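You operate a simulated robot arm through the tools that you are given. There is no shell and no other tool. Be economical: measure what you need, move in short steps, check, and stop when the job is done.

You run a simulated robot arm. Do the job below in one go: nothing can be reset, and whatever is moved stays where it is left.

JOB
Latch the gate, park both lock pins, then run the platform down.
Fine: each pin goes into the keeper beside its bush; down to floor level.

Only the result counts: the job must be done as asked and must still hold three seconds after the hand-in. Knocking over, shifting, dropping, spilling or breaking anything else fails it.

ROBOT AND FRAMES
A 6-joint arm with a two-finger parallel gripper on a trunk, on a base that drives. Base frame: it is fixed to the floor where the robot stands at the start and does not move with it; the origin is under the middle of the robot, x ahead of it, y to its left, z up. Lengths are in m, angles in rad, forces in N, time in s.
It reaches about 0.976 m from its shoulder. Its first joint turns from -2.897 to 2.897 rad. Places, roughly: down button [0.9, -0.1, 0.9]; gate [0.8, 0.3, 0.6]; gate latch [0.8, -0.1, 0.5]; pin keeper one [0.6, 0.8, 1.2]; pin keeper two [1.1, -0.4, 1.2]; red lock pin (8x3x12 cm) [0.4, 0.9, 1.2]. Payload 3.91 kg.
Tool frame: the origin (TCP) lies between the finger pads and is the grasp point; the fingertips stand 0.03 m ahead of it; z points along the fingers, y is the line along which they close. Largest opening 0.11 m; finger width 0.02, thickness 0.01; the body of the gripper, 0.048 by 0.112 m, starts 0.055 m behind the TCP.
Orientation is that of the tool frame in the base frame, as a unit quaternion [x, y, z, w]. With the fingers straight down and closing along the base's y, the tool's x points along the base's -x, its y along +y and its z along -z.

CONTROLS
- The arm moves only by the tool move_arm. Its argument "plan" is a list of rows, each an object of numbers (a shift or turn left out is 0, a gripper value left out holds the last): "jaw": the opening, from 0 (shut) to 1 (fully open); "x", "y", "z": the shift along the base's x, y, z in m; "ax", "ay", "az": the turn, a rotation vector about the base's x, y, z in rad. In form: [{"jaw": .., "x": .., "y": .., "z": .., "ax": .., "ay": .., "az": ..}, ...]. A call has 1 to 10 rows; each row shifts and turns the commanded pose from where the row before left it. A row lasts 0.2 s, in which the tool goes at most 0.05 m and 0.15 rad; a call with a longer step from one row to the next is refused whole, and so is a gripper value outside its range. Where a pose cannot be reached the arm comes as near as it can. A force on the tool above 90 N (or 10 N above the force at the start of the call, whichever is more), or a blocked arm, ends the call early, and 0.2 s more pass. The fingers move at their own pace (about 0.045 m/s each) and stop on an object; they squeeze with about 38 N. The grip force told is the motor's: it shows also when the fingers shut on nothing. Time passes only in rows, and 0.2 s behind the last, so rows that do not move let the fingers close. The reply holds the time, the measured pose of the TCP, the force on the tool along the base axes, the opening and the grip force, in the units named above and with some noise, with the torque about the TCP (base axes, N m) and any sound that the robot's microphone picked up.
- Cameras (640 x 400 px; columns grow to the right, rows downward): "scene" is now at [0.0053, 0.1571, 1.1991]; the picture's right is [0.04, -1.00, 0.00], its down [-0.64, -0.03, -0.77] and it looks along [0.76, 0.03, -0.64] (base axes); focal length 250 px, centre (320, 200). "wrist" rides on the gripper at [0.077, 0.007, -0.114] in the tool frame; the picture's right is [-0.09, 1.00, 0.00], its down [-0.80, -0.07, -0.59] and it looks along [-0.59, -0.05, 0.80] (tool axes); focal length 270 px, centre (320, 200). There is no depth. A picture from a camera that has moved, and an enlarged one, comes with that camera's place and axes in the base frame and with its lens.
- grab_frame(camera): a new picture of that camera. The clock stands still meanwhile.
- raise_lower(by): slides the trunk up (or, below 0, down) by that many m; the arm and the scene camera ride with it, the base frame stays. It gives what a move gives, with no picture.
- steer(legs): drives the robot by 1 to 6 legs, each [ahead, turn to the left] in m and rad, along the robot's own axes; the way and the turn of a leg run together, so that a leg with both is an arc; at most 1.5 m and 3.142 rad a leg. The arm and the cameras ride along, it lands a little off, and it stops where it bumps. It gives what a move gives.
- aim_head(pan, tilt): turns the head with the scene camera to pan (to the left, within 2.705 rad either way) and tilt (down, from -0.506 to 1.204), counted from straight ahead of the robot. It gives what a move gives.
- close_up(camera, box): a new picture of the part [left, top, right, bottom] of that camera's present view, enlarged. The clock stands still meanwhile.
- close_job(): hands the job in; it is judged then, once.

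Work in short steps. Places have to be worked out from the pictures, the camera data and where the tool is seen: move nearer, look again, correct. Check each grasp and each placing, and mend what went wrong. You have 120 turns and 90 pictures in all, those below and enlarged ones among them. Open the gripper and draw the arm clear of the work before you hand the job in, unless the task says otherwise; then end with one line.

The tools are called after "Emit:" as a command line: name --argument value ..., lists and objects as JSON in quotes. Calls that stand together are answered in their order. move_arm: Moves the arm, as the interface text tells. Its arguments: {"type":"object","properties":{"plan":{"type":"array","items":{"type":"object","properties":{"jaw":{"type":"number"},"x":{"type":"number"},"y":{"type":"number"},"z":{"type":"number"},"ax":{"type":"number"},"ay":{"type":"number"},"az":{"type":"number"}}}}},"required":["plan"]} The other tools are called the same way: raise_lower (by) slides the trunk up or down; steer (legs) drives the base; aim_head (pan, tilt) turns the head that bears the scene camera; grab_frame (camera) takes a picture; close_up (camera, box) takes an enlarged picture of a part of a camera's view; close_job () hands the job in.

At the start:

```text
time: 0.0
tool_pos: [0.5055, -0.2089, 0.599]
tcp_rot: [0.005, 1.0, 0.0, 0.0]
ft_force: [0.0, 0.5, 0.5]
wrist_torque: [-0.01, 0.01, 0.04]
width: 0.1099
finger_force: 0.1
trunk travel left (down, up): [-0.15, 0.46]
robot x, y, heading: [-0.0041, 0.0041, -0.002]
head pan, tilt: [0.038, 0.698]
```

scene: 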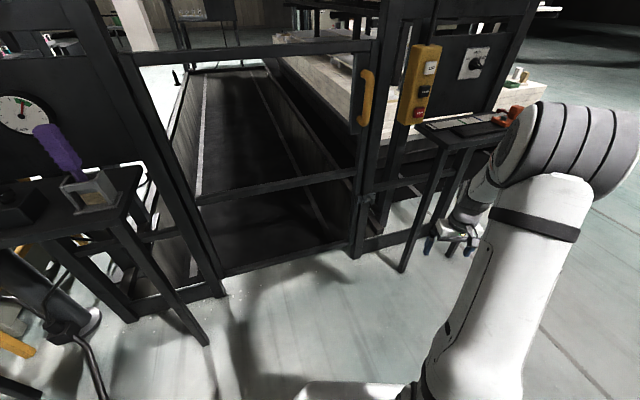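
wrist: 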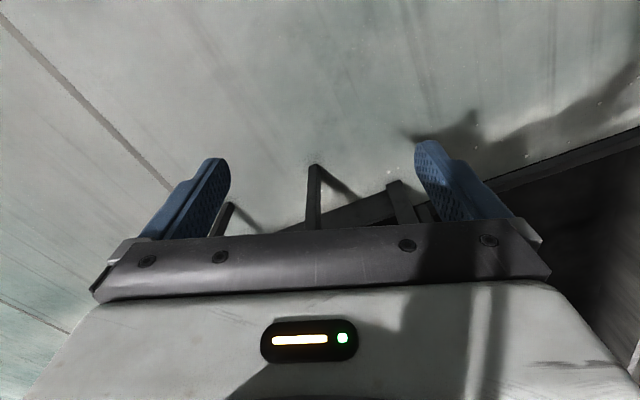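

The scene shows a gate, a control box with a yellow housing, a purple thing on a left shelf and a red/orange thing on the right shelf. I'll take enlarged views of the parts before moving anything.

Emit:
close_up --camera "scene" --box '[340, 20, 560, 160]'

Emit:
close_up --camera "scene" --box '[0, 60, 220, 260]'

Emit:
aim_head --pan 0.9 --tilt 0.5

Emit:
grab_frame --camera "scene"

```text
2.86 times, centred on (450, 90) of scene
camera zoom: at [0.0053, 0.1571, 1.1991], right [0.04, -1.0, 0.0], down [-0.64, -0.03, -0.77], along [0.76, 0.03, -0.64], focal length 715 px, centre (-51, 514)
```

zoom: 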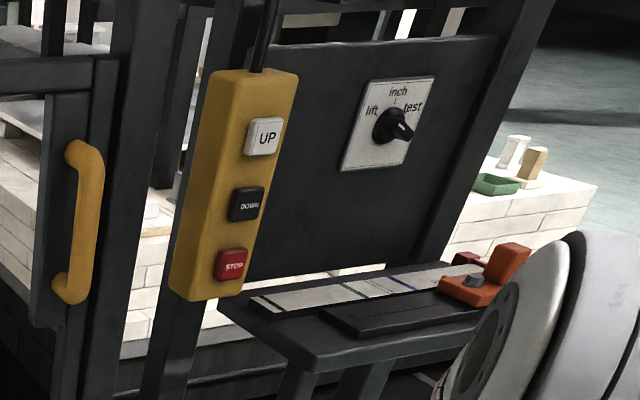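

```text
2.00 times, centred on (110, 160) of scene
camera zoom: at [0.0053, 0.1571, 1.1991], right [0.04, -1.0, 0.0], down [-0.64, -0.03, -0.77], along [0.76, 0.03, -0.64], focal length 501 px, centre (740, 280)
```

zoom: 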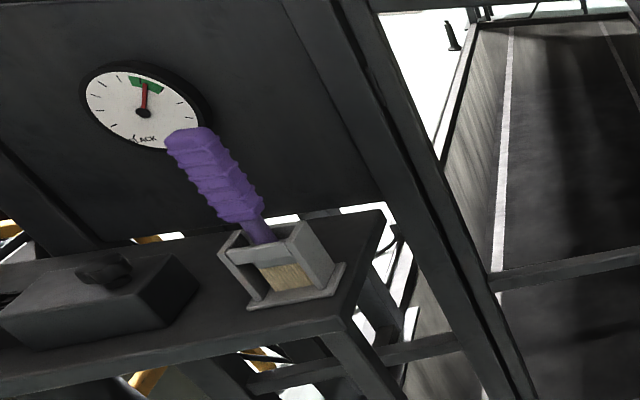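

```text
time: 1.2
tool_pos: [0.5044, -0.2085, 0.5981]
tcp_rot: [0.005, 1.0, 0.0, 0.0]
ft_force: [0.3, 0.0, 0.1]
wrist_torque: [0.02, 0.0, -0.04]
width: 0.1104
finger_force: 0.1
trunk travel left (down, up): [-0.15, 0.46]
robot x, y, heading: [-0.0014, 0.0076, 0.004]
head pan, tilt: [0.901, 0.499]
```

```text
85 pictures are left
camera scene: at [-0.0231, 0.2251, 1.2167], right [0.78, -0.62, 0.0], down [-0.3, -0.38, -0.88], along [0.55, 0.69, -0.48], focal length 250 px, centre (320, 200)
```

scene: 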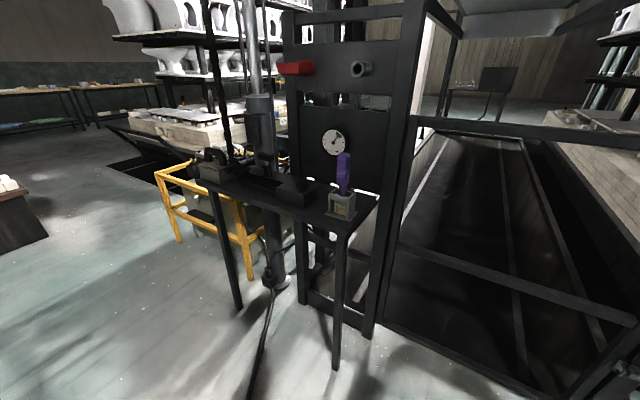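

The red lock pin is at upper left of the left panel, with a tube (keeper one) to its right. Enlarge there and look at the right post for pin two.

Emit:
close_up --camera "scene" --box '[250, 30, 410, 130]'

Emit:
close_up --camera "scene" --box '[180, 120, 400, 260]'

Emit:
aim_head --pan -0.2 --tilt 0.25

Emit:
grab_frame --camera "scene"

```text
4.00 times, centred on (330, 80) of scene
camera zoom: at [-0.0231, 0.2251, 1.2167], right [0.78, -0.62, 0.0], down [-0.3, -0.38, -0.88], along [0.55, 0.69, -0.48], focal length 1001 px, centre (280, 680)
```

zoom: 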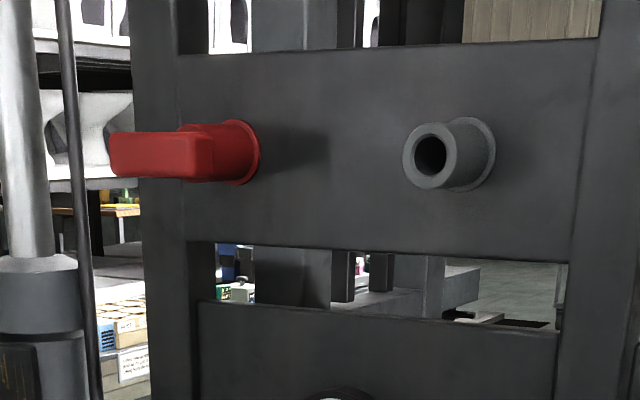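

```text
2.86 times, centred on (290, 190) of scene
camera zoom: at [-0.0231, 0.2251, 1.2167], right [0.78, -0.62, 0.0], down [-0.3, -0.38, -0.88], along [0.55, 0.69, -0.48], focal length 715 px, centre (406, 229)
```

zoom: 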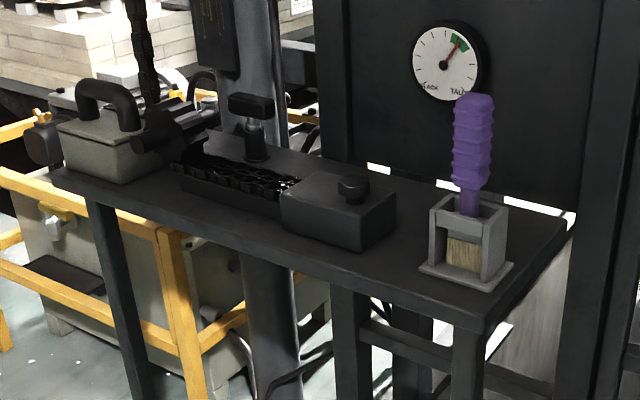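

```text
time: 2.5
tool_pos: [0.5045, -0.2086, 0.5992]
tcp_rot: [0.005, 1.0, 0.0, 0.0]
ft_force: [-0.6, -0.2, 0.4]
wrist_torque: [-0.03, 0.01, -0.04]
width: 0.1101
finger_force: 0.0
trunk travel left (down, up): [-0.15, 0.46]
robot x, y, heading: [-0.0027, 0.0085, 0.002]
head pan, tilt: [-0.201, 0.25]
```

```text
82 pictures are left
camera scene: at [0.0119, 0.1354, 1.2398], right [-0.2, -0.98, 0.0], down [-0.24, 0.05, -0.97], along [0.95, -0.19, -0.25], focal length 250 px, centre (320, 200)
```

scene: 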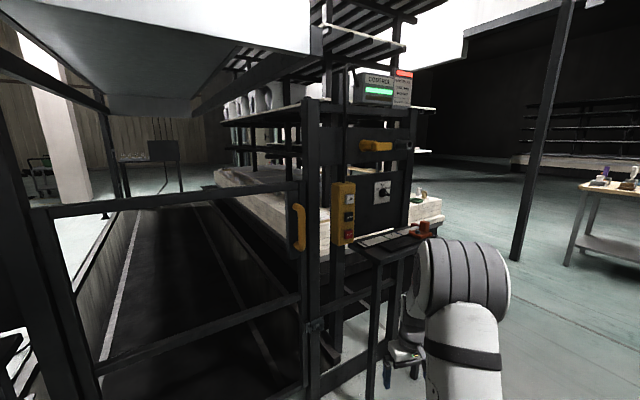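

There's a yellow pin on the right panel and a display above. Enlarging those, plus the gate latch area.

Emit:
close_up --camera "scene" --box '[335, 60, 455, 160]'

Emit:
close_up --camera "scene" --box '[270, 160, 450, 340]'

Emit:
close_up --camera "scene" --box '[320, 165, 420, 255]'

```text
4.00 times, centred on (395, 110) of scene
camera zoom: at [0.0119, 0.1354, 1.2398], right [-0.2, -0.98, 0.0], down [-0.24, 0.05, -0.97], along [0.95, -0.19, -0.25], focal length 1001 px, centre (20, 560)
```

zoom: 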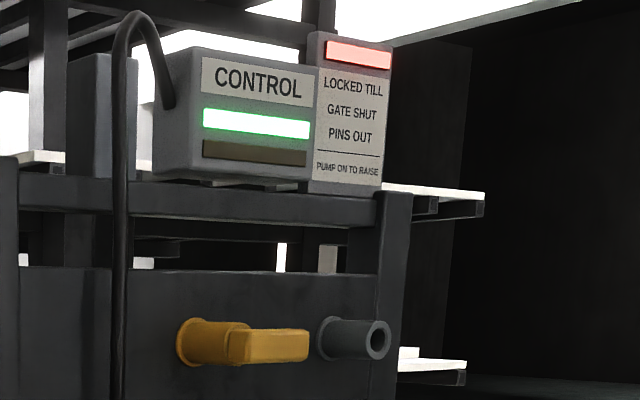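

```text
2.22 times, centred on (360, 250) of scene
camera zoom: at [0.0119, 0.1354, 1.2398], right [-0.2, -0.98, 0.0], down [-0.24, 0.05, -0.97], along [0.95, -0.19, -0.25], focal length 556 px, centre (231, 89)
```

zoom: 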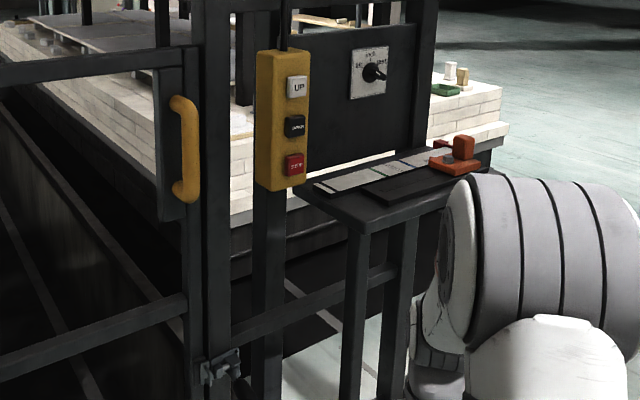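

```text
4.44 times, centred on (370, 210) of scene
camera zoom: at [0.0119, 0.1354, 1.2398], right [-0.2, -0.98, 0.0], down [-0.24, 0.05, -0.97], along [0.95, -0.19, -0.25], focal length 1112 px, centre (98, 156)
```

zoom: 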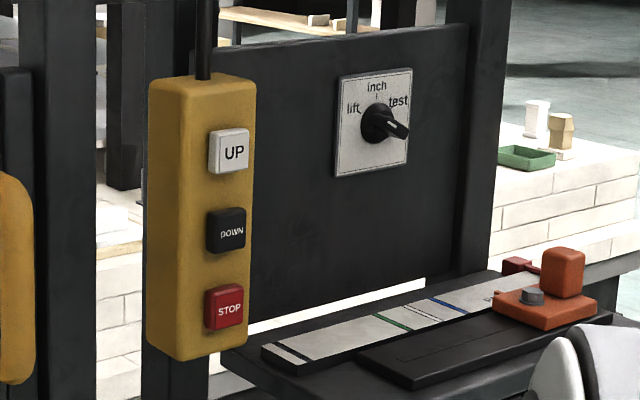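

The sign says: locked till gate shut and pins out; pump needed only to raise. Now I look more closely at the gate latch.

Emit:
aim_head --pan -0.15 --tilt 0.7

Emit:
close_up --camera "scene" --box '[240, 140, 360, 240]'

Emit:
close_up --camera "scene" --box '[200, 0, 480, 200]'

```text
time: 3.4
tool_pos: [0.505, -0.2074, 0.5982]
tcp_rot: [0.005, 1.0, 0.0, 0.0]
ft_force: [0.7, -0.3, 0.1]
wrist_torque: [0.02, -0.02, 0.02]
width: 0.11
finger_force: 0.0
trunk travel left (down, up): [-0.15, 0.46]
robot x, y, heading: [-0.0028, 0.0045, 0.002]
head pan, tilt: [-0.15, 0.7]
```

```text
4.00 times, centred on (300, 190) of scene
camera zoom: at [0.0044, 0.1412, 1.1991], right [-0.15, -0.99, 0.0], down [-0.64, 0.1, -0.77], along [0.76, -0.11, -0.64], focal length 1001 px, centre (400, 240)
```

zoom: 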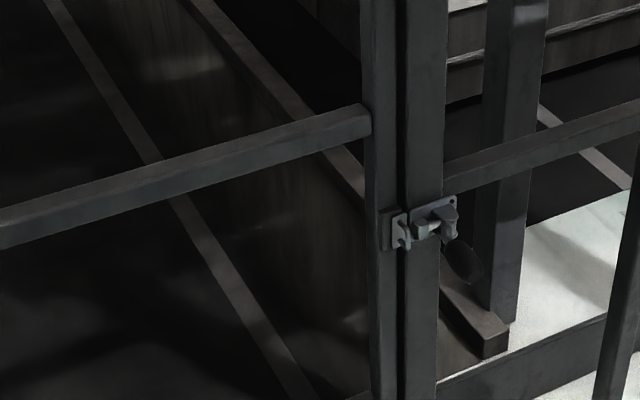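

```text
2.00 times, centred on (340, 100) of scene
camera zoom: at [0.0044, 0.1412, 1.1991], right [-0.15, -0.99, 0.0], down [-0.64, 0.1, -0.77], along [0.76, -0.11, -0.64], focal length 501 px, centre (280, 400)
```

zoom: 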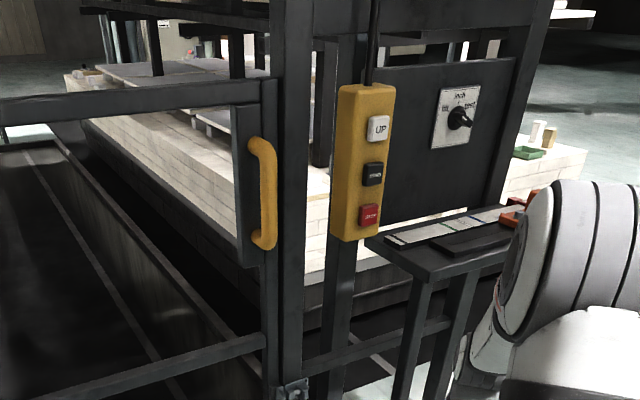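

The latch seems to be a sliding/turning bolt at about (0.82, -0.01, 0.53). I'll tilt the hand forward and shift left so the wrist camera gets a close view.

Emit:
move_arm --plan '[{"ay": -0.14, "y": 0.04, "x": -0.02}, {"ay": -0.14, "y": 0.04, "x": -0.02}, {"ay": -0.14, "y": 0.04, "x": -0.02}, {"ay": -0.14, "y": 0.04}]'

Emit:
grab_frame --camera "wrist"

Emit:
grab_frame --camera "scene"

```text
time: 4.4
tool_pos: [0.4427, -0.0569, 0.5953]
tcp_rot: [-0.106, 0.967, 0.003, 0.233]
ft_force: [2.1, -0.5, 1.0]
wrist_torque: [0.08, 0.09, -0.1]
width: 0.1099
finger_force: 0.1
out of reach, approached as far as the arm can: row 3, 4
trunk travel left (down, up): [-0.15, 0.46]
robot x, y, heading: [-0.003, 0.0052, 0.005]
head pan, tilt: [-0.15, 0.7]
```

```text
76 pictures are left
camera wrist: at [0.3225, -0.073, 0.6615], right [-0.13, 0.99, 0.0], down [0.44, 0.06, 0.89], along [0.89, 0.11, -0.45], focal length 270 px, centre (320, 200)
```

wrist: 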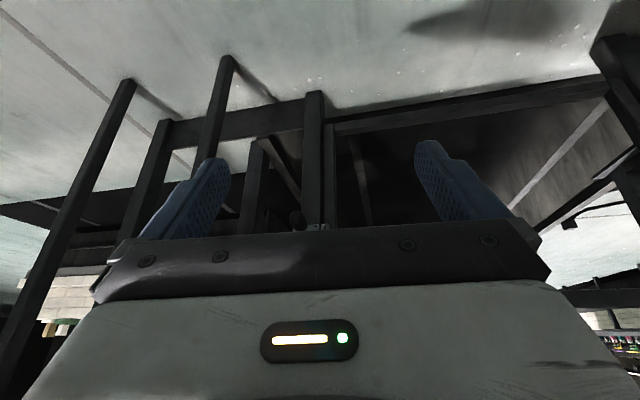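

```text
75 pictures are left
camera scene: at [0.0044, 0.1409, 1.199], right [-0.15, -0.99, 0.0], down [-0.64, 0.1, -0.76], along [0.76, -0.11, -0.64], focal length 250 px, centre (320, 200)
```

scene: 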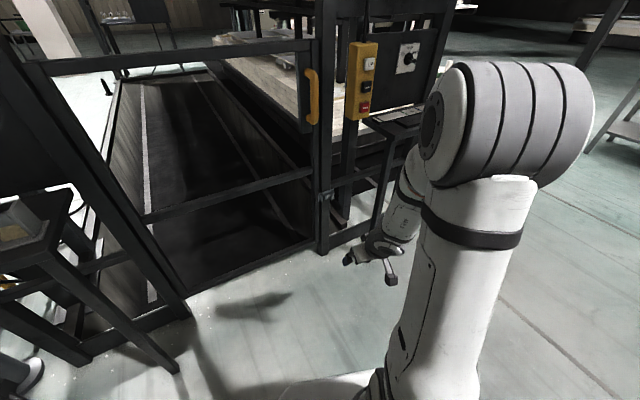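

The arm is folded tightly here; the wrist view is upside down but usable. I'll extend forward where there is more room, and level the hand further.

Emit:
move_arm --plan '[{"x": 0.05}, {"x": 0.05}, {"ay": -0.14, "x": 0.02}, {"ay": -0.14}, {"ay": -0.14}]'

Emit:
grab_frame --camera "wrist"

```text
time: 5.6
tool_pos: [0.5569, -0.0533, 0.5983]
tcp_rot: [-0.006, 0.923, 0.033, 0.384]
ft_force: [-0.3, 0.5, 0.8]
wrist_torque: [0.01, -0.03, 0.01]
width: 0.1099
finger_force: 0.0
out of reach, approached as far as the arm can: row 3, 4
trunk travel left (down, up): [-0.15, 0.46]
robot x, y, heading: [-0.0032, 0.0091, 0.001]
head pan, tilt: [-0.15, 0.7]
```

```text
74 pictures are left
camera wrist: at [0.421, -0.0531, 0.6232], right [0.03, 0.99, 0.12], down [0.14, -0.12, 0.98], along [0.99, -0.01, -0.15], focal length 270 px, centre (320, 200)
```

wrist: 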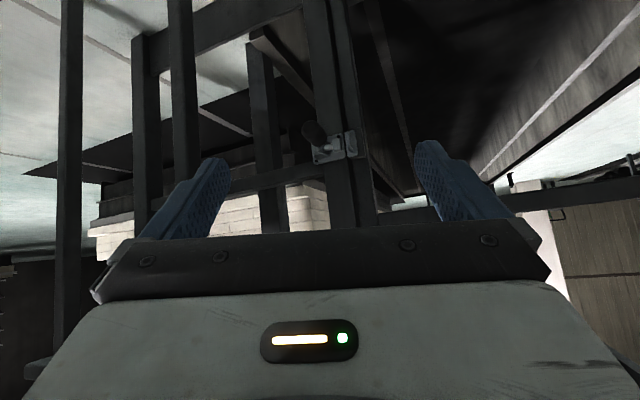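

Now the latch is in view between the fingers. Enlarging it.

Emit:
close_up --camera "wrist" --box '[280, 100, 400, 180]'

```text
5.00 times, centred on (340, 140) of wrist
camera zoom: at [0.421, -0.0531, 0.6232], right [0.03, 0.99, 0.12], down [0.14, -0.12, 0.98], along [0.99, -0.01, -0.15], focal length 1351 px, centre (220, 500)
```

zoom: 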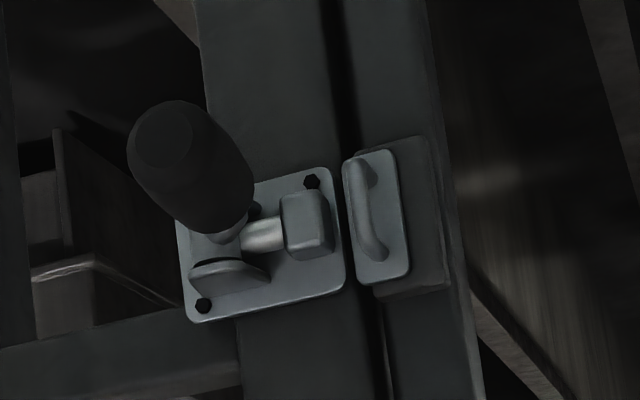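

Triangulating from both cameras, the latch plate is at about (0.91, -0.03, 0.455) and its knob at about (0.858, -0.06, 0.437); the panel is yawed ~0.466 rad, so the bolt must slide along (-0.45, 0.89). I'll go to a standoff with the closing axis along the bolt.

Emit:
move_arm --plan '[{"x": 0.035, "az": 0.12, "jaw": 0.65}, {"x": 0.035, "z": -0.015, "az": 0.12}, {"x": 0.035, "z": -0.015, "y": -0.01, "az": 0.12}, {"x": 0.035, "z": -0.015, "y": -0.01, "az": 0.106}, {"x": 0.035, "z": -0.015, "y": -0.01}, {"x": 0.03, "z": -0.015, "y": -0.01}]'

Emit:
grab_frame --camera "wrist"

```text
time: 7.0
tool_pos: [0.7596, -0.0947, 0.5254]
tcp_rot: [-0.219, 0.896, 0.122, 0.366]
ft_force: [-0.5, -0.2, -0.1]
wrist_torque: [-0.01, 0.0, -0.01]
width: 0.0714
finger_force: 0.1
trunk travel left (down, up): [-0.15, 0.46]
robot x, y, heading: [-0.0035, 0.0021, 0.001]
head pan, tilt: [-0.15, 0.7]
```

```text
72 pictures are left
camera wrist: at [0.6395, -0.155, 0.5504], right [-0.42, 0.9, 0.12], down [0.19, -0.04, 0.98], along [0.89, 0.44, -0.15], focal length 270 px, centre (320, 200)
```

wrist: 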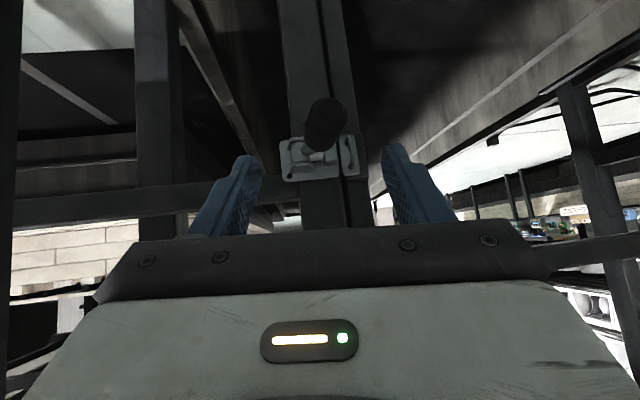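

Refined knob centre is about (0.82, -0.053, 0.46), right along the fingers' axis, 0.1 m ahead. I advance and grip it gently.

Emit:
move_arm --plan '[{"x": 0.018, "y": 0.013, "z": -0.02}, {"x": 0.018, "y": 0.013, "z": -0.02}, {"x": 0.018, "y": 0.012, "z": -0.02}, {}]'

Emit:
grab_frame --camera "wrist"

```text
time: 8.0
tool_pos: [0.8157, -0.0534, 0.4645]
tcp_rot: [-0.22, 0.896, 0.123, 0.366]
ft_force: [-0.2, -0.5, 0.1]
wrist_torque: [-0.01, 0.02, 0.0]
width: 0.0716
finger_force: 0.0
trunk travel left (down, up): [-0.15, 0.46]
robot x, y, heading: [-0.0053, 0.007, 0.001]
head pan, tilt: [-0.15, 0.7]
```

```text
71 pictures are left
camera wrist: at [0.6944, -0.1151, 0.4897], right [-0.42, 0.9, 0.12], down [0.19, -0.04, 0.98], along [0.89, 0.44, -0.15], focal length 270 px, centre (320, 200)
```

wrist: 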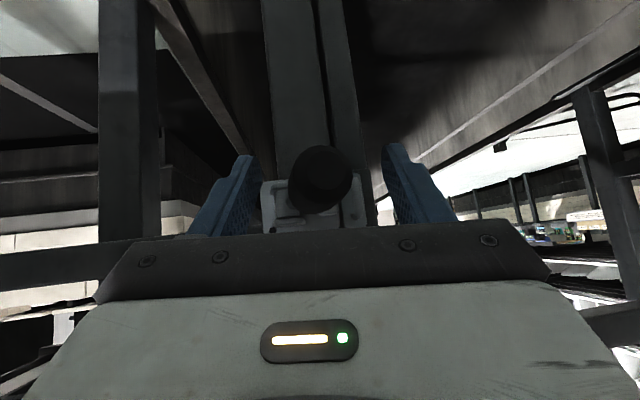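

The knob is centred between the fingers; closing on it.

Emit:
move_arm --plan '[{"jaw": 0}, {}, {}, {}]'

Emit:
close_up --camera "wrist" --box '[220, 110, 420, 240]'

```text
time: 9.0
tool_pos: [0.8166, -0.0551, 0.4641]
tcp_rot: [-0.218, 0.897, 0.121, 0.365]
ft_force: [10.7, -9.2, -2.9]
wrist_torque: [-0.24, -0.34, -0.83]
width: 0.0345
finger_force: 45.1
trunk travel left (down, up): [-0.15, 0.46]
robot x, y, heading: [-0.0035, 0.0028, -0.002]
head pan, tilt: [-0.15, 0.7]
```

```text
3.08 times, centred on (320, 175) of wrist
camera zoom: at [0.6948, -0.1163, 0.4899], right [-0.42, 0.9, 0.12], down [0.18, -0.04, 0.98], along [0.89, 0.44, -0.15], focal length 832 px, centre (320, 277)
```

zoom: 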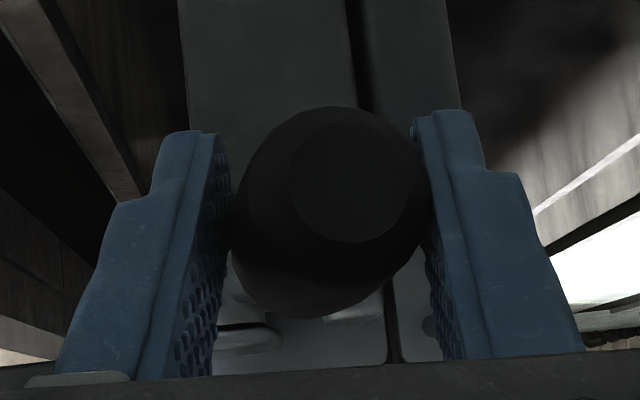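

Gripped at 34 mm width. Slide along (-0.45, 0.89) in small steps.

Emit:
move_arm --plan '[{"x": -0.0045, "y": 0.009}, {"x": -0.0045, "y": 0.009}, {}]'

Emit:
close_up --camera "wrist" --box '[220, 110, 420, 240]'

```text
time: 9.5
tool_pos: [0.8156, -0.0561, 0.4643]
tcp_rot: [-0.21, 0.898, 0.11, 0.37]
ft_force: [27.6, -8.1, -22.7]
wrist_torque: [-0.26, -0.35, -0.89]
width: 0.0339
finger_force: 45.0
trunk travel left (down, up): [-0.15, 0.46]
robot x, y, heading: [-0.0003, 0.0057, 0.002]
head pan, tilt: [-0.15, 0.7]
stopped in row 2: the force on the tool passed its limit at 99 N (the readings are from after the stop); the commanded pose is now the measured one
```

```text
3.08 times, centred on (320, 175) of wrist
camera zoom: at [0.6929, -0.1128, 0.4896], right [-0.4, 0.91, 0.1], down [0.18, -0.04, 0.98], along [0.9, 0.41, -0.15], focal length 832 px, centre (320, 277)
```

zoom: 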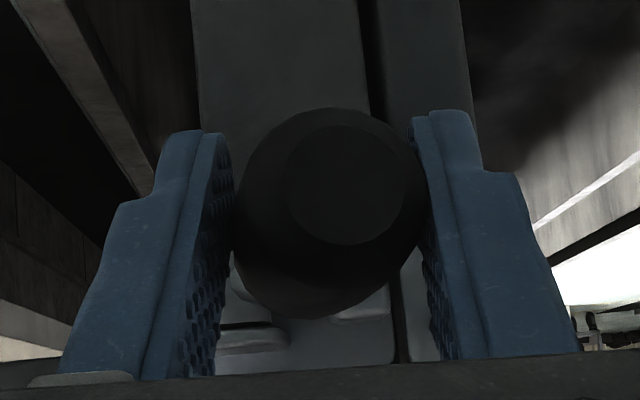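

The bolt does not slide straight; the handle is probably held in a notch. I open, back off slightly and look at the mechanism closely.

Emit:
move_arm --plan '[{"jaw": 0.7}, {}, {"x": -0.03, "y": -0.02, "z": 0.03}, {"x": -0.03, "y": -0.015, "z": -0.02}, {"x": -0.02, "y": 0.03, "z": -0.01}]'

Emit:
close_up --camera "wrist" --box '[250, 90, 400, 190]'

Emit:
close_up --camera "scene" --box '[290, 175, 350, 215]'

```text
time: 10.7
tool_pos: [0.7348, -0.0579, 0.4692]
tcp_rot: [-0.212, 0.898, 0.11, 0.371]
ft_force: [0.6, -0.6, -0.5]
wrist_torque: [0.0, 0.03, 0.0]
width: 0.0771
finger_force: 0.2
trunk travel left (down, up): [-0.15, 0.46]
robot x, y, heading: [-0.0045, 0.0073, -0.0]
head pan, tilt: [-0.15, 0.7]
```

```text
4.00 times, centred on (325, 140) of wrist
camera zoom: at [0.6109, -0.1162, 0.4939], right [-0.4, 0.91, 0.1], down [0.17, -0.04, 0.98], along [0.9, 0.42, -0.14], focal length 1081 px, centre (300, 440)
```

zoom: 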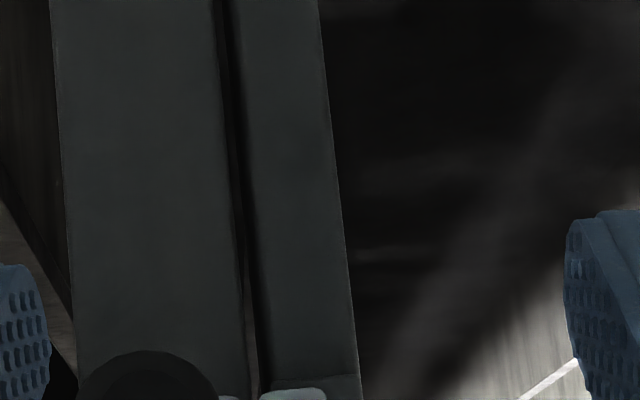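

```text
10.00 times, centred on (320, 195) of scene
camera zoom: at [0.0049, 0.141, 1.199], right [-0.15, -0.99, 0.0], down [-0.64, 0.1, -0.76], along [0.76, -0.11, -0.64], focal length 2503 px, centre (320, 250)
```

zoom: 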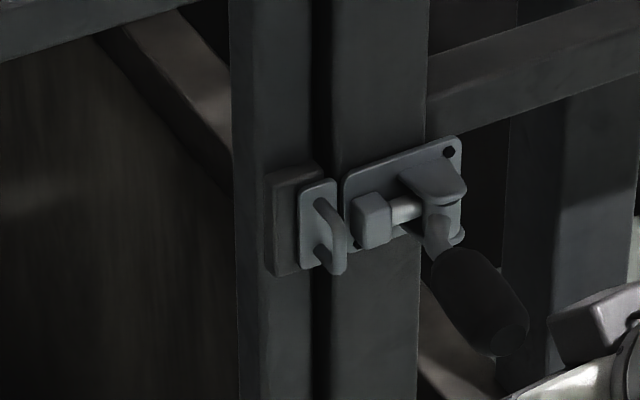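

Triangulated: stem base (0.913,-0.045,0.449), knob end (0.824,-0.062,0.447): the handle is horizontal, held by a bracket above/below the stem. It may be a swing lever, so a fixed grip would jam; I'll cage the knob loosely and test which direction yields.

Emit:
move_arm --plan '[{"x": 0.016, "y": -0.031, "z": 0.025, "jaw": 0.65}, {"x": 0.02, "y": 0.01, "z": -0.005}, {"x": 0.023, "y": 0.012, "z": -0.015}, {"x": 0.023, "y": 0.012, "z": -0.01}, {"jaw": 0.37}, {}, {}]'

Emit:
close_up --camera "wrist" --box '[220, 110, 420, 240]'

```text
time: 12.3
tool_pos: [0.8169, -0.0541, 0.4612]
tcp_rot: [-0.211, 0.897, 0.11, 0.371]
ft_force: [-0.4, -0.7, 0.3]
wrist_torque: [0.0, 0.02, 0.0]
width: 0.0405
finger_force: 0.1
trunk travel left (down, up): [-0.15, 0.46]
robot x, y, heading: [-0.001, 0.0064, -0.0]
head pan, tilt: [-0.15, 0.7]
```

```text
3.08 times, centred on (320, 175) of wrist
camera zoom: at [0.6943, -0.1128, 0.4871], right [-0.4, 0.91, 0.1], down [0.17, -0.04, 0.98], along [0.9, 0.42, -0.14], focal length 832 px, centre (320, 277)
```

zoom: 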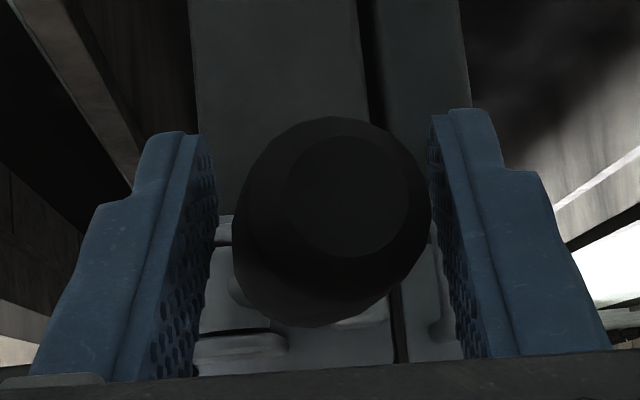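

Caged loosely with 40 mm opening. Push left gently.

Emit:
move_arm --plan '[{"x": -0.003, "y": 0.006}, {"x": -0.003, "y": 0.006}, {"x": -0.003, "y": 0.006}, {"x": -0.003, "y": 0.006}]'

Emit:
close_up --camera "wrist" --box '[220, 110, 420, 240]'

```text
time: 13.3
tool_pos: [0.8081, -0.0391, 0.4631]
tcp_rot: [-0.207, 0.898, 0.106, 0.373]
ft_force: [45.4, -43.7, -4.8]
wrist_torque: [0.02, -0.04, -0.26]
width: 0.0706
finger_force: 30.2
trunk travel left (down, up): [-0.15, 0.46]
robot x, y, heading: [-0.0023, 0.0092, 0.001]
head pan, tilt: [-0.15, 0.7]
```

```text
3.08 times, centred on (320, 175) of wrist
camera zoom: at [0.6846, -0.0942, 0.4878], right [-0.39, 0.91, 0.1], down [0.17, -0.04, 0.99], along [0.9, 0.4, -0.14], focal length 832 px, centre (320, 277)
```

zoom: 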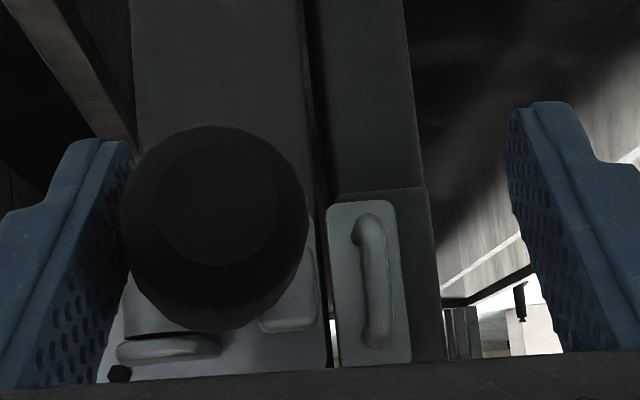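

The knob resisted a 60 N push left, so it must first be turned about the bolt axis. I re-centre, grip it, and try to swing it down.

Emit:
move_arm --plan '[{"x": 0.006, "y": -0.012}, {"x": 0.003, "y": -0.004}, {"jaw": 0}, {}, {}, {"z": -0.006}, {"z": -0.006}, {"z": -0.006}]'

```text
time: 15.1
tool_pos: [0.816, -0.0545, 0.4615]
tcp_rot: [-0.209, 0.895, 0.107, 0.38]
ft_force: [-1.3, -42.0, 54.7]
wrist_torque: [-0.16, -0.01, -1.34]
width: 0.0332
finger_force: 45.4
trunk travel left (down, up): [-0.15, 0.46]
robot x, y, heading: [0.0027, 0.0048, 0.002]
head pan, tilt: [-0.15, 0.7]
```

Down is resisted (55 N, no travel). Try upward.

Emit:
move_arm --plan '[{"z": 0.01}, {"z": 0.01}, {"z": 0.008}, {"z": 0.008}, {"z": 0.008}]'

Emit:
close_up --camera "scene" --box '[290, 175, 350, 215]'

```text
time: 16.0
tool_pos: [0.8161, -0.0562, 0.4597]
tcp_rot: [-0.204, 0.903, 0.105, 0.363]
ft_force: [51.7, -6.7, -40.3]
wrist_torque: [0.14, -0.13, -1.01]
width: 0.0331
finger_force: 45.9
trunk travel left (down, up): [-0.15, 0.46]
robot x, y, heading: [0.0033, 0.0026, 0.007]
head pan, tilt: [-0.15, 0.7]
stopped in row 4: the force on the tool passed its limit at 96 N (the readings are from after the stop); the commanded pose is now the measured one
```

```text
10.00 times, centred on (320, 195) of scene
camera zoom: at [0.0124, 0.1403, 1.1983], right [-0.15, -0.99, 0.0], down [-0.64, 0.1, -0.76], along [0.75, -0.11, -0.65], focal length 2503 px, centre (320, 250)
```

zoom: 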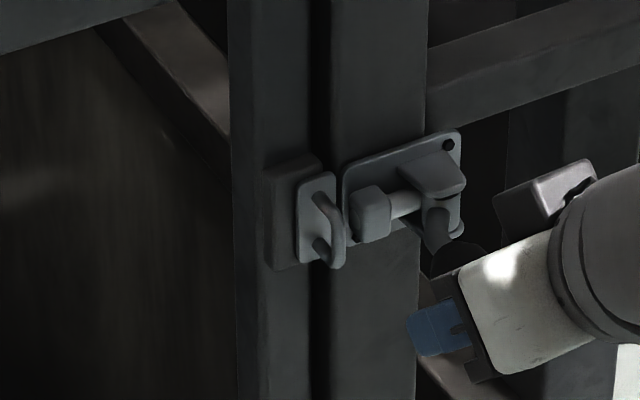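

Up is blocked too (the tab). Next test: pull the knob outward along its axis while gripped.

Emit:
move_arm --plan '[{"x": -0.007, "y": -0.002}, {"x": -0.007, "y": -0.002}, {"x": -0.007, "y": -0.002}]'

```text
time: 16.8
tool_pos: [0.7954, -0.0636, 0.4657]
tcp_rot: [-0.204, 0.902, 0.103, 0.366]
ft_force: [66.5, -23.2, -32.8]
wrist_torque: [-0.23, 0.2, -0.91]
width: 0.0301
finger_force: 45.3
trunk travel left (down, up): [-0.15, 0.46]
robot x, y, heading: [0.0005, 0.0077, 0.004]
head pan, tilt: [-0.15, 0.7]
```

The tool moved 2 cm outward, width shrank 3 mm: either the knob came out or the pads slipped along it. Look.

Emit:
close_up --camera "scene" --box '[290, 175, 350, 215]'

Emit:
close_up --camera "wrist" --box '[220, 110, 420, 240]'

```text
10.00 times, centred on (320, 195) of scene
camera zoom: at [0.012, 0.1398, 1.1992], right [-0.15, -0.99, 0.0], down [-0.64, 0.1, -0.76], along [0.75, -0.11, -0.65], focal length 2503 px, centre (320, 250)
```

zoom: 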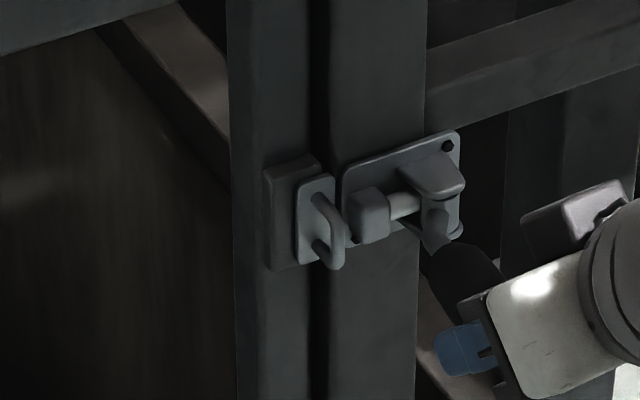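

```text
3.08 times, centred on (320, 175) of wrist
camera zoom: at [0.672, -0.1181, 0.4925], right [-0.39, 0.92, 0.1], down [0.18, -0.03, 0.98], along [0.9, 0.4, -0.16], focal length 832 px, centre (320, 277)
```

zoom: 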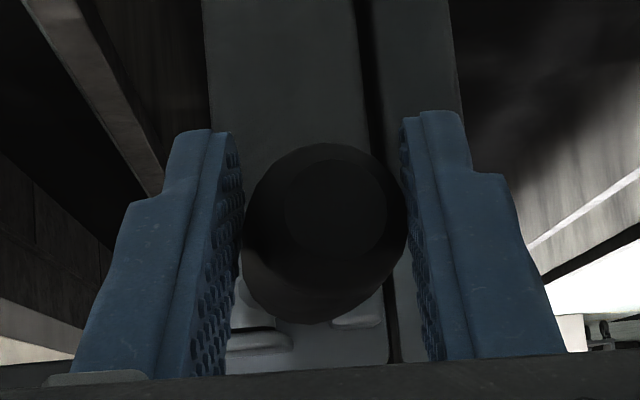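

The pads merely slipped. The collar actually looks like a vertical pivot in a clevis (tab above, flange below), with the lever leaning left at its stop; so test swinging it to the right.

Emit:
move_arm --plan '[{"jaw": 0.42}, {"x": 0.012, "y": 0.004}, {"x": 0.005, "y": -0.008}, {"x": 0.005, "y": -0.008}, {"x": 0.005, "y": -0.008}, {"x": 0.005, "y": -0.008}]'

Emit:
close_up --camera "scene" --box '[290, 175, 350, 215]'

```text
time: 18.2
tool_pos: [0.8242, -0.0868, 0.4691]
tcp_rot: [-0.208, 0.901, 0.106, 0.366]
ft_force: [-3.9, 1.3, -0.5]
wrist_torque: [-0.04, 0.04, 0.13]
width: 0.0476
finger_force: 0.8
trunk travel left (down, up): [-0.15, 0.46]
robot x, y, heading: [-0.0063, 0.0046, 0.002]
head pan, tilt: [-0.15, 0.7]
```

```text
10.00 times, centred on (320, 195) of scene
camera zoom: at [0.0053, 0.1413, 1.199], right [-0.15, -0.99, 0.0], down [-0.64, 0.1, -0.76], along [0.76, -0.11, -0.64], focal length 2503 px, centre (320, 250)
```

zoom: 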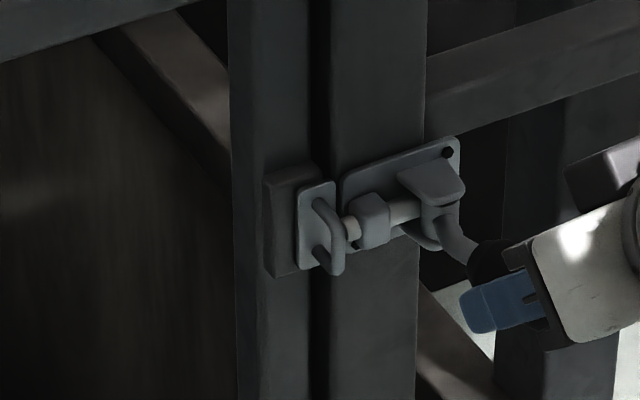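

Swinging right drives the bolt into the keep. Continue the arc to the right, yawing along with the lever.

Emit:
move_arm --plan '[{"x": 0.006, "y": -0.009, "az": 0.08}, {"x": 0.007, "y": -0.008, "az": 0.08}, {"x": 0.008, "y": -0.007, "az": 0.08}, {"x": 0.009, "y": -0.006, "az": 0.08}, {}]'

Emit:
close_up --camera "scene" --box '[290, 175, 350, 215]'

```text
time: 19.4
tool_pos: [0.8555, -0.1174, 0.4675]
tcp_rot: [-0.347, 0.856, 0.163, 0.347]
ft_force: [0.4, -0.7, -0.9]
wrist_torque: [-0.03, 0.01, -0.02]
width: 0.0469
finger_force: 0.7
trunk travel left (down, up): [-0.15, 0.46]
robot x, y, heading: [0.0014, 0.005, 0.004]
head pan, tilt: [-0.15, 0.7]
```

```text
10.00 times, centred on (320, 195) of scene
camera zoom: at [0.0054, 0.1411, 1.199], right [-0.15, -0.99, 0.0], down [-0.64, 0.1, -0.76], along [0.76, -0.11, -0.64], focal length 2503 px, centre (320, 250)
```

zoom: 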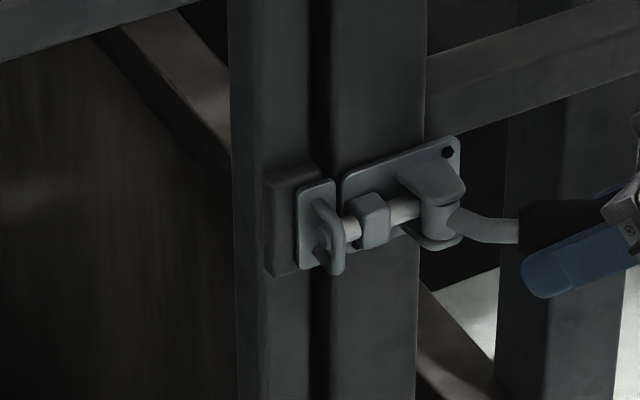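

Bolt end is now in the keep. Continue gently until the lever's stop is felt.

Emit:
move_arm --plan '[{"x": 0.008, "y": -0.005, "az": 0.08}, {"x": 0.008, "y": -0.004, "az": 0.08}, {"x": 0.008, "y": -0.003, "az": 0.08}, {}]'

Emit:
close_up --camera "scene" --box '[290, 175, 350, 215]'

```text
time: 20.4
tool_pos: [0.8411, -0.1142, 0.4696]
tcp_rot: [-0.45, 0.808, 0.206, 0.321]
ft_force: [-2.8, 0.5, 1.1]
wrist_torque: [0.04, 0.06, 0.11]
width: 0.0469
finger_force: 0.8
out of reach, approached as far as the arm can: row 2, 3
trunk travel left (down, up): [-0.15, 0.46]
robot x, y, heading: [-0.0031, 0.0089, 0.001]
head pan, tilt: [-0.15, 0.7]
```

```text
10.00 times, centred on (320, 195) of scene
camera zoom: at [-0.0052, 0.1466, 1.1981], right [-0.15, -0.99, 0.0], down [-0.63, 0.09, -0.77], along [0.76, -0.12, -0.64], focal length 2503 px, centre (320, 250)
```

zoom: 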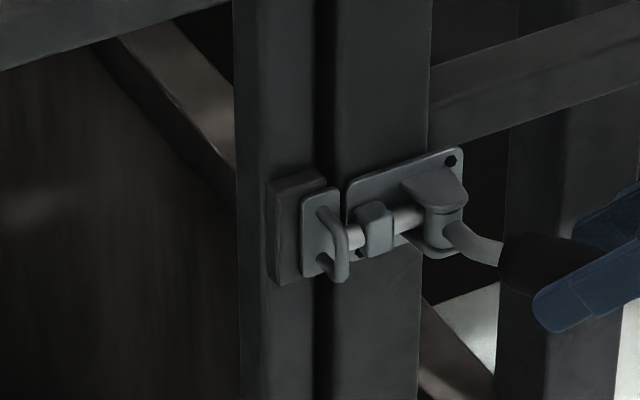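

The extra yaw was out of reach and pulled the lever back slightly. I'll undo yaw and push on along the arc with the current left finger.

Emit:
move_arm --plan '[{"az": -0.12, "x": 0.005}, {"az": -0.12, "x": 0.007, "y": -0.002}, {"az": -0.08, "x": 0.008, "y": -0.004}, {"x": 0.008, "y": -0.006}, {"x": 0.008, "y": -0.006}, {"x": 0.008, "y": -0.004}]'

Emit:
close_up --camera "scene" --box '[290, 175, 350, 215]'

```text
time: 21.8
tool_pos: [0.8752, -0.1385, 0.4732]
tcp_rot: [-0.313, 0.87, 0.151, 0.351]
ft_force: [-3.8, -0.7, 0.7]
wrist_torque: [0.03, 0.04, 0.15]
width: 0.0474
finger_force: 1.4
out of reach, approached as far as the arm can: row 6
trunk travel left (down, up): [-0.15, 0.46]
robot x, y, heading: [-0.0039, 0.0036, 0.0]
head pan, tilt: [-0.15, 0.7]
```

```text
10.00 times, centred on (320, 195) of scene
camera zoom: at [-0.0154, 0.1459, 1.1981], right [-0.15, -0.99, 0.0], down [-0.62, 0.09, -0.78], along [0.77, -0.12, -0.63], focal length 2503 px, centre (320, 250)
```

zoom: 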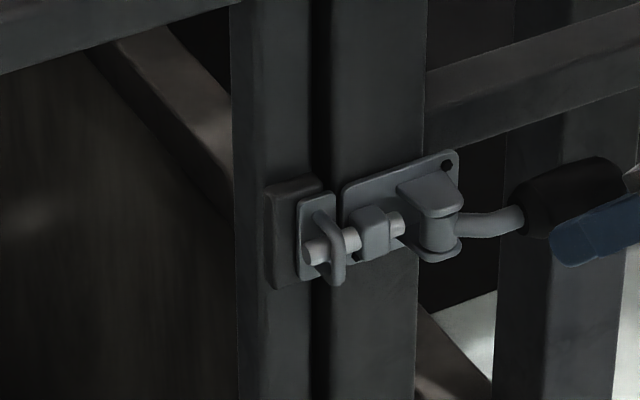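

The bolt now passes through the loop and a green mark shows. Open and back straight out, then inspect.

Emit:
move_arm --plan '[{"jaw": 1}, {}, {"x": -0.025, "y": -0.015, "z": 0.03}, {"x": -0.025, "y": -0.015, "z": 0.03}, {"x": -0.03, "y": -0.015, "z": 0.02}, {"x": -0.03, "y": -0.015, "z": 0.02}]'

Emit:
close_up --camera "scene" --box '[290, 175, 350, 215]'

Emit:
grab_frame --camera "wrist"

```text
time: 22.7
tool_pos: [0.863, -0.136, 0.5032]
tcp_rot: [-0.327, 0.864, 0.159, 0.348]
ft_force: [-17.9, 16.7, 11.1]
wrist_torque: [-2.14, -0.67, -2.36]
width: 0.1099
finger_force: 0.1
trunk travel left (down, up): [-0.15, 0.46]
robot x, y, heading: [0.0036, 0.0085, 0.011]
head pan, tilt: [-0.15, 0.7]
stopped in row 4: the force on the tool passed its limit at 142 N (the readings are from after the stop); the commanded pose is now the measured one
```

```text
10.00 times, centred on (320, 195) of scene
camera zoom: at [0.006, 0.1418, 1.1997], right [-0.14, -0.99, 0.0], down [-0.64, 0.09, -0.77], along [0.76, -0.11, -0.64], focal length 2503 px, centre (320, 250)
```

zoom: 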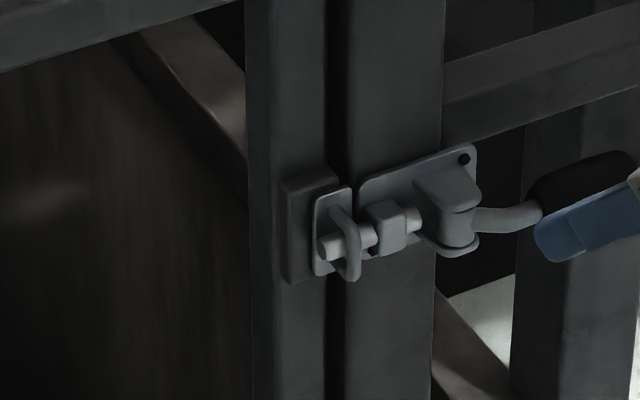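

```text
56 pictures are left
camera wrist: at [0.7603, -0.2235, 0.5288], right [-0.62, 0.77, 0.11], down [0.19, 0.01, 0.98], along [0.76, 0.63, -0.15], focal length 270 px, centre (320, 200)
```

wrist: 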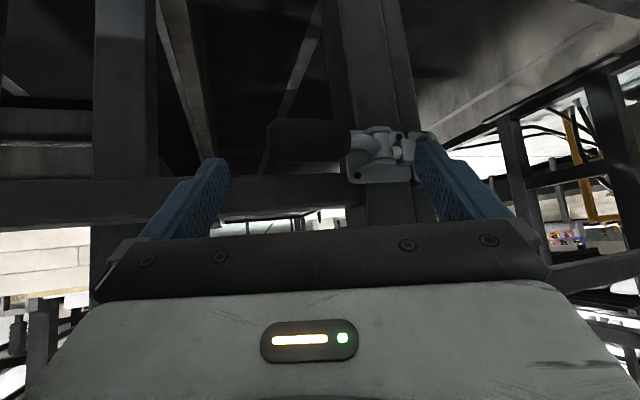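

Something behind the hand was touched (probably the shelf above the wrist). I check the scene before withdrawing.

Emit:
grab_frame --camera "scene"

```text
55 pictures are left
camera scene: at [0.006, 0.1418, 1.1997], right [-0.14, -0.99, 0.0], down [-0.64, 0.09, -0.77], along [0.76, -0.11, -0.64], focal length 250 px, centre (320, 200)
```

scene: 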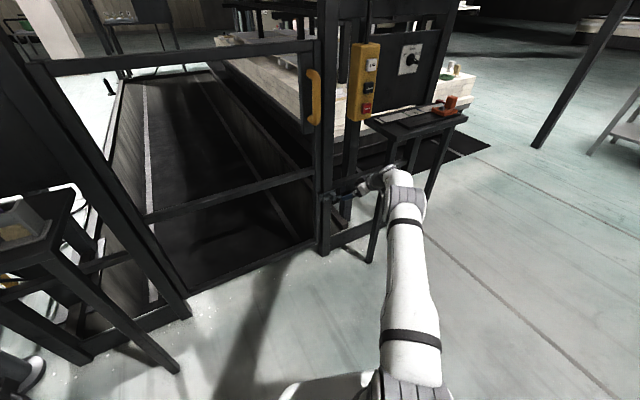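

The table is untouched in position; the wrist was against its edge. Withdraw horizontally toward the robot instead of upward.

Emit:
move_arm --plan '[{"x": -0.02, "y": 0.005}, {"x": -0.03, "y": 0.005}, {"x": -0.04, "y": 0.005}, {"x": -0.04, "y": 0.01}, {"x": -0.04, "y": 0.01}, {"x": -0.04, "y": 0.01}]'

Emit:
grab_frame --camera "scene"

Emit:
close_up --camera "scene" --box '[290, 175, 350, 215]'

```text
time: 24.1
tool_pos: [0.6539, -0.091, 0.4995]
tcp_rot: [-0.326, 0.865, 0.158, 0.348]
ft_force: [0.1, 0.3, -0.3]
wrist_torque: [0.0, -0.01, 0.02]
width: 0.11
finger_force: 0.1
trunk travel left (down, up): [-0.15, 0.46]
robot x, y, heading: [0.0014, 0.005, 0.011]
head pan, tilt: [-0.15, 0.7]
```

```text
54 pictures are left
camera scene: at [0.0083, 0.1407, 1.199], right [-0.14, -0.99, 0.0], down [-0.64, 0.09, -0.76], along [0.76, -0.11, -0.64], focal length 250 px, centre (320, 200)
```

scene: 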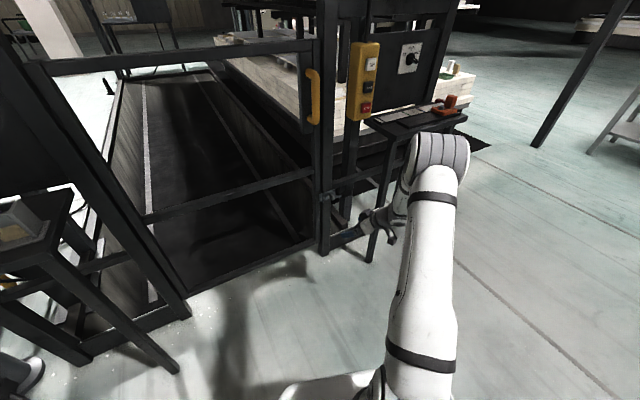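

```text
10.00 times, centred on (320, 195) of scene
camera zoom: at [0.0083, 0.1407, 1.199], right [-0.14, -0.99, 0.0], down [-0.64, 0.09, -0.76], along [0.76, -0.11, -0.64], focal length 2503 px, centre (320, 250)
```

zoom: 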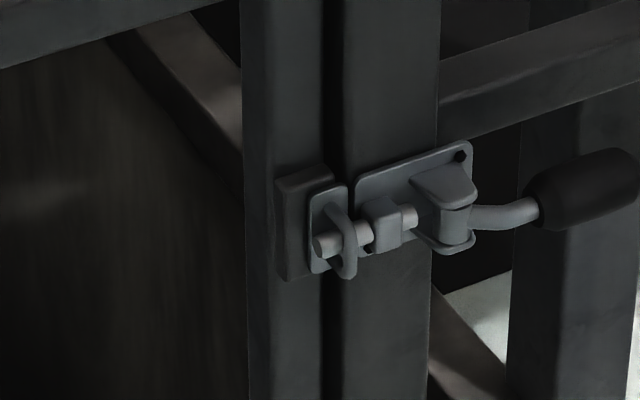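

The bolt is through the keep loop: latched. Now retract and raise the arm to a compact carry pose, then reposition the base for the red pin.

Emit:
move_arm --plan '[{"x": -0.02, "z": 0.045}, {"x": -0.02, "z": 0.045, "az": -0.1}, {"x": -0.02, "z": 0.045, "az": -0.14}, {"x": -0.02, "z": 0.045, "az": -0.14}, {"x": -0.01, "z": 0.045, "az": -0.14}, {"z": 0.045, "ay": -0.1, "az": -0.1}, {"z": 0.045, "ay": -0.14}, {"z": 0.045, "ay": -0.14}, {"z": 0.045, "ay": -0.14}, {"z": 0.045, "ay": -0.14}]'

Emit:
grab_frame --camera "scene"

```text
time: 26.3
tool_pos: [0.5623, -0.0922, 0.9495]
tcp_rot: [-0.058, 0.749, 0.024, 0.659]
ft_force: [0.0, -0.4, 0.3]
wrist_torque: [0.01, -0.01, 0.02]
width: 0.1098
finger_force: 0.0
trunk travel left (down, up): [-0.15, 0.46]
robot x, y, heading: [0.0018, 0.0032, 0.007]
head pan, tilt: [-0.15, 0.7]
```

```text
52 pictures are left
camera scene: at [0.0082, 0.1407, 1.199], right [-0.14, -0.99, 0.0], down [-0.64, 0.09, -0.76], along [0.76, -0.11, -0.64], focal length 250 px, centre (320, 200)
```

scene: 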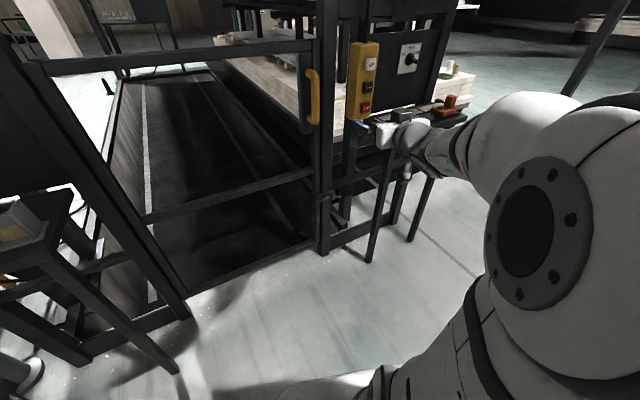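

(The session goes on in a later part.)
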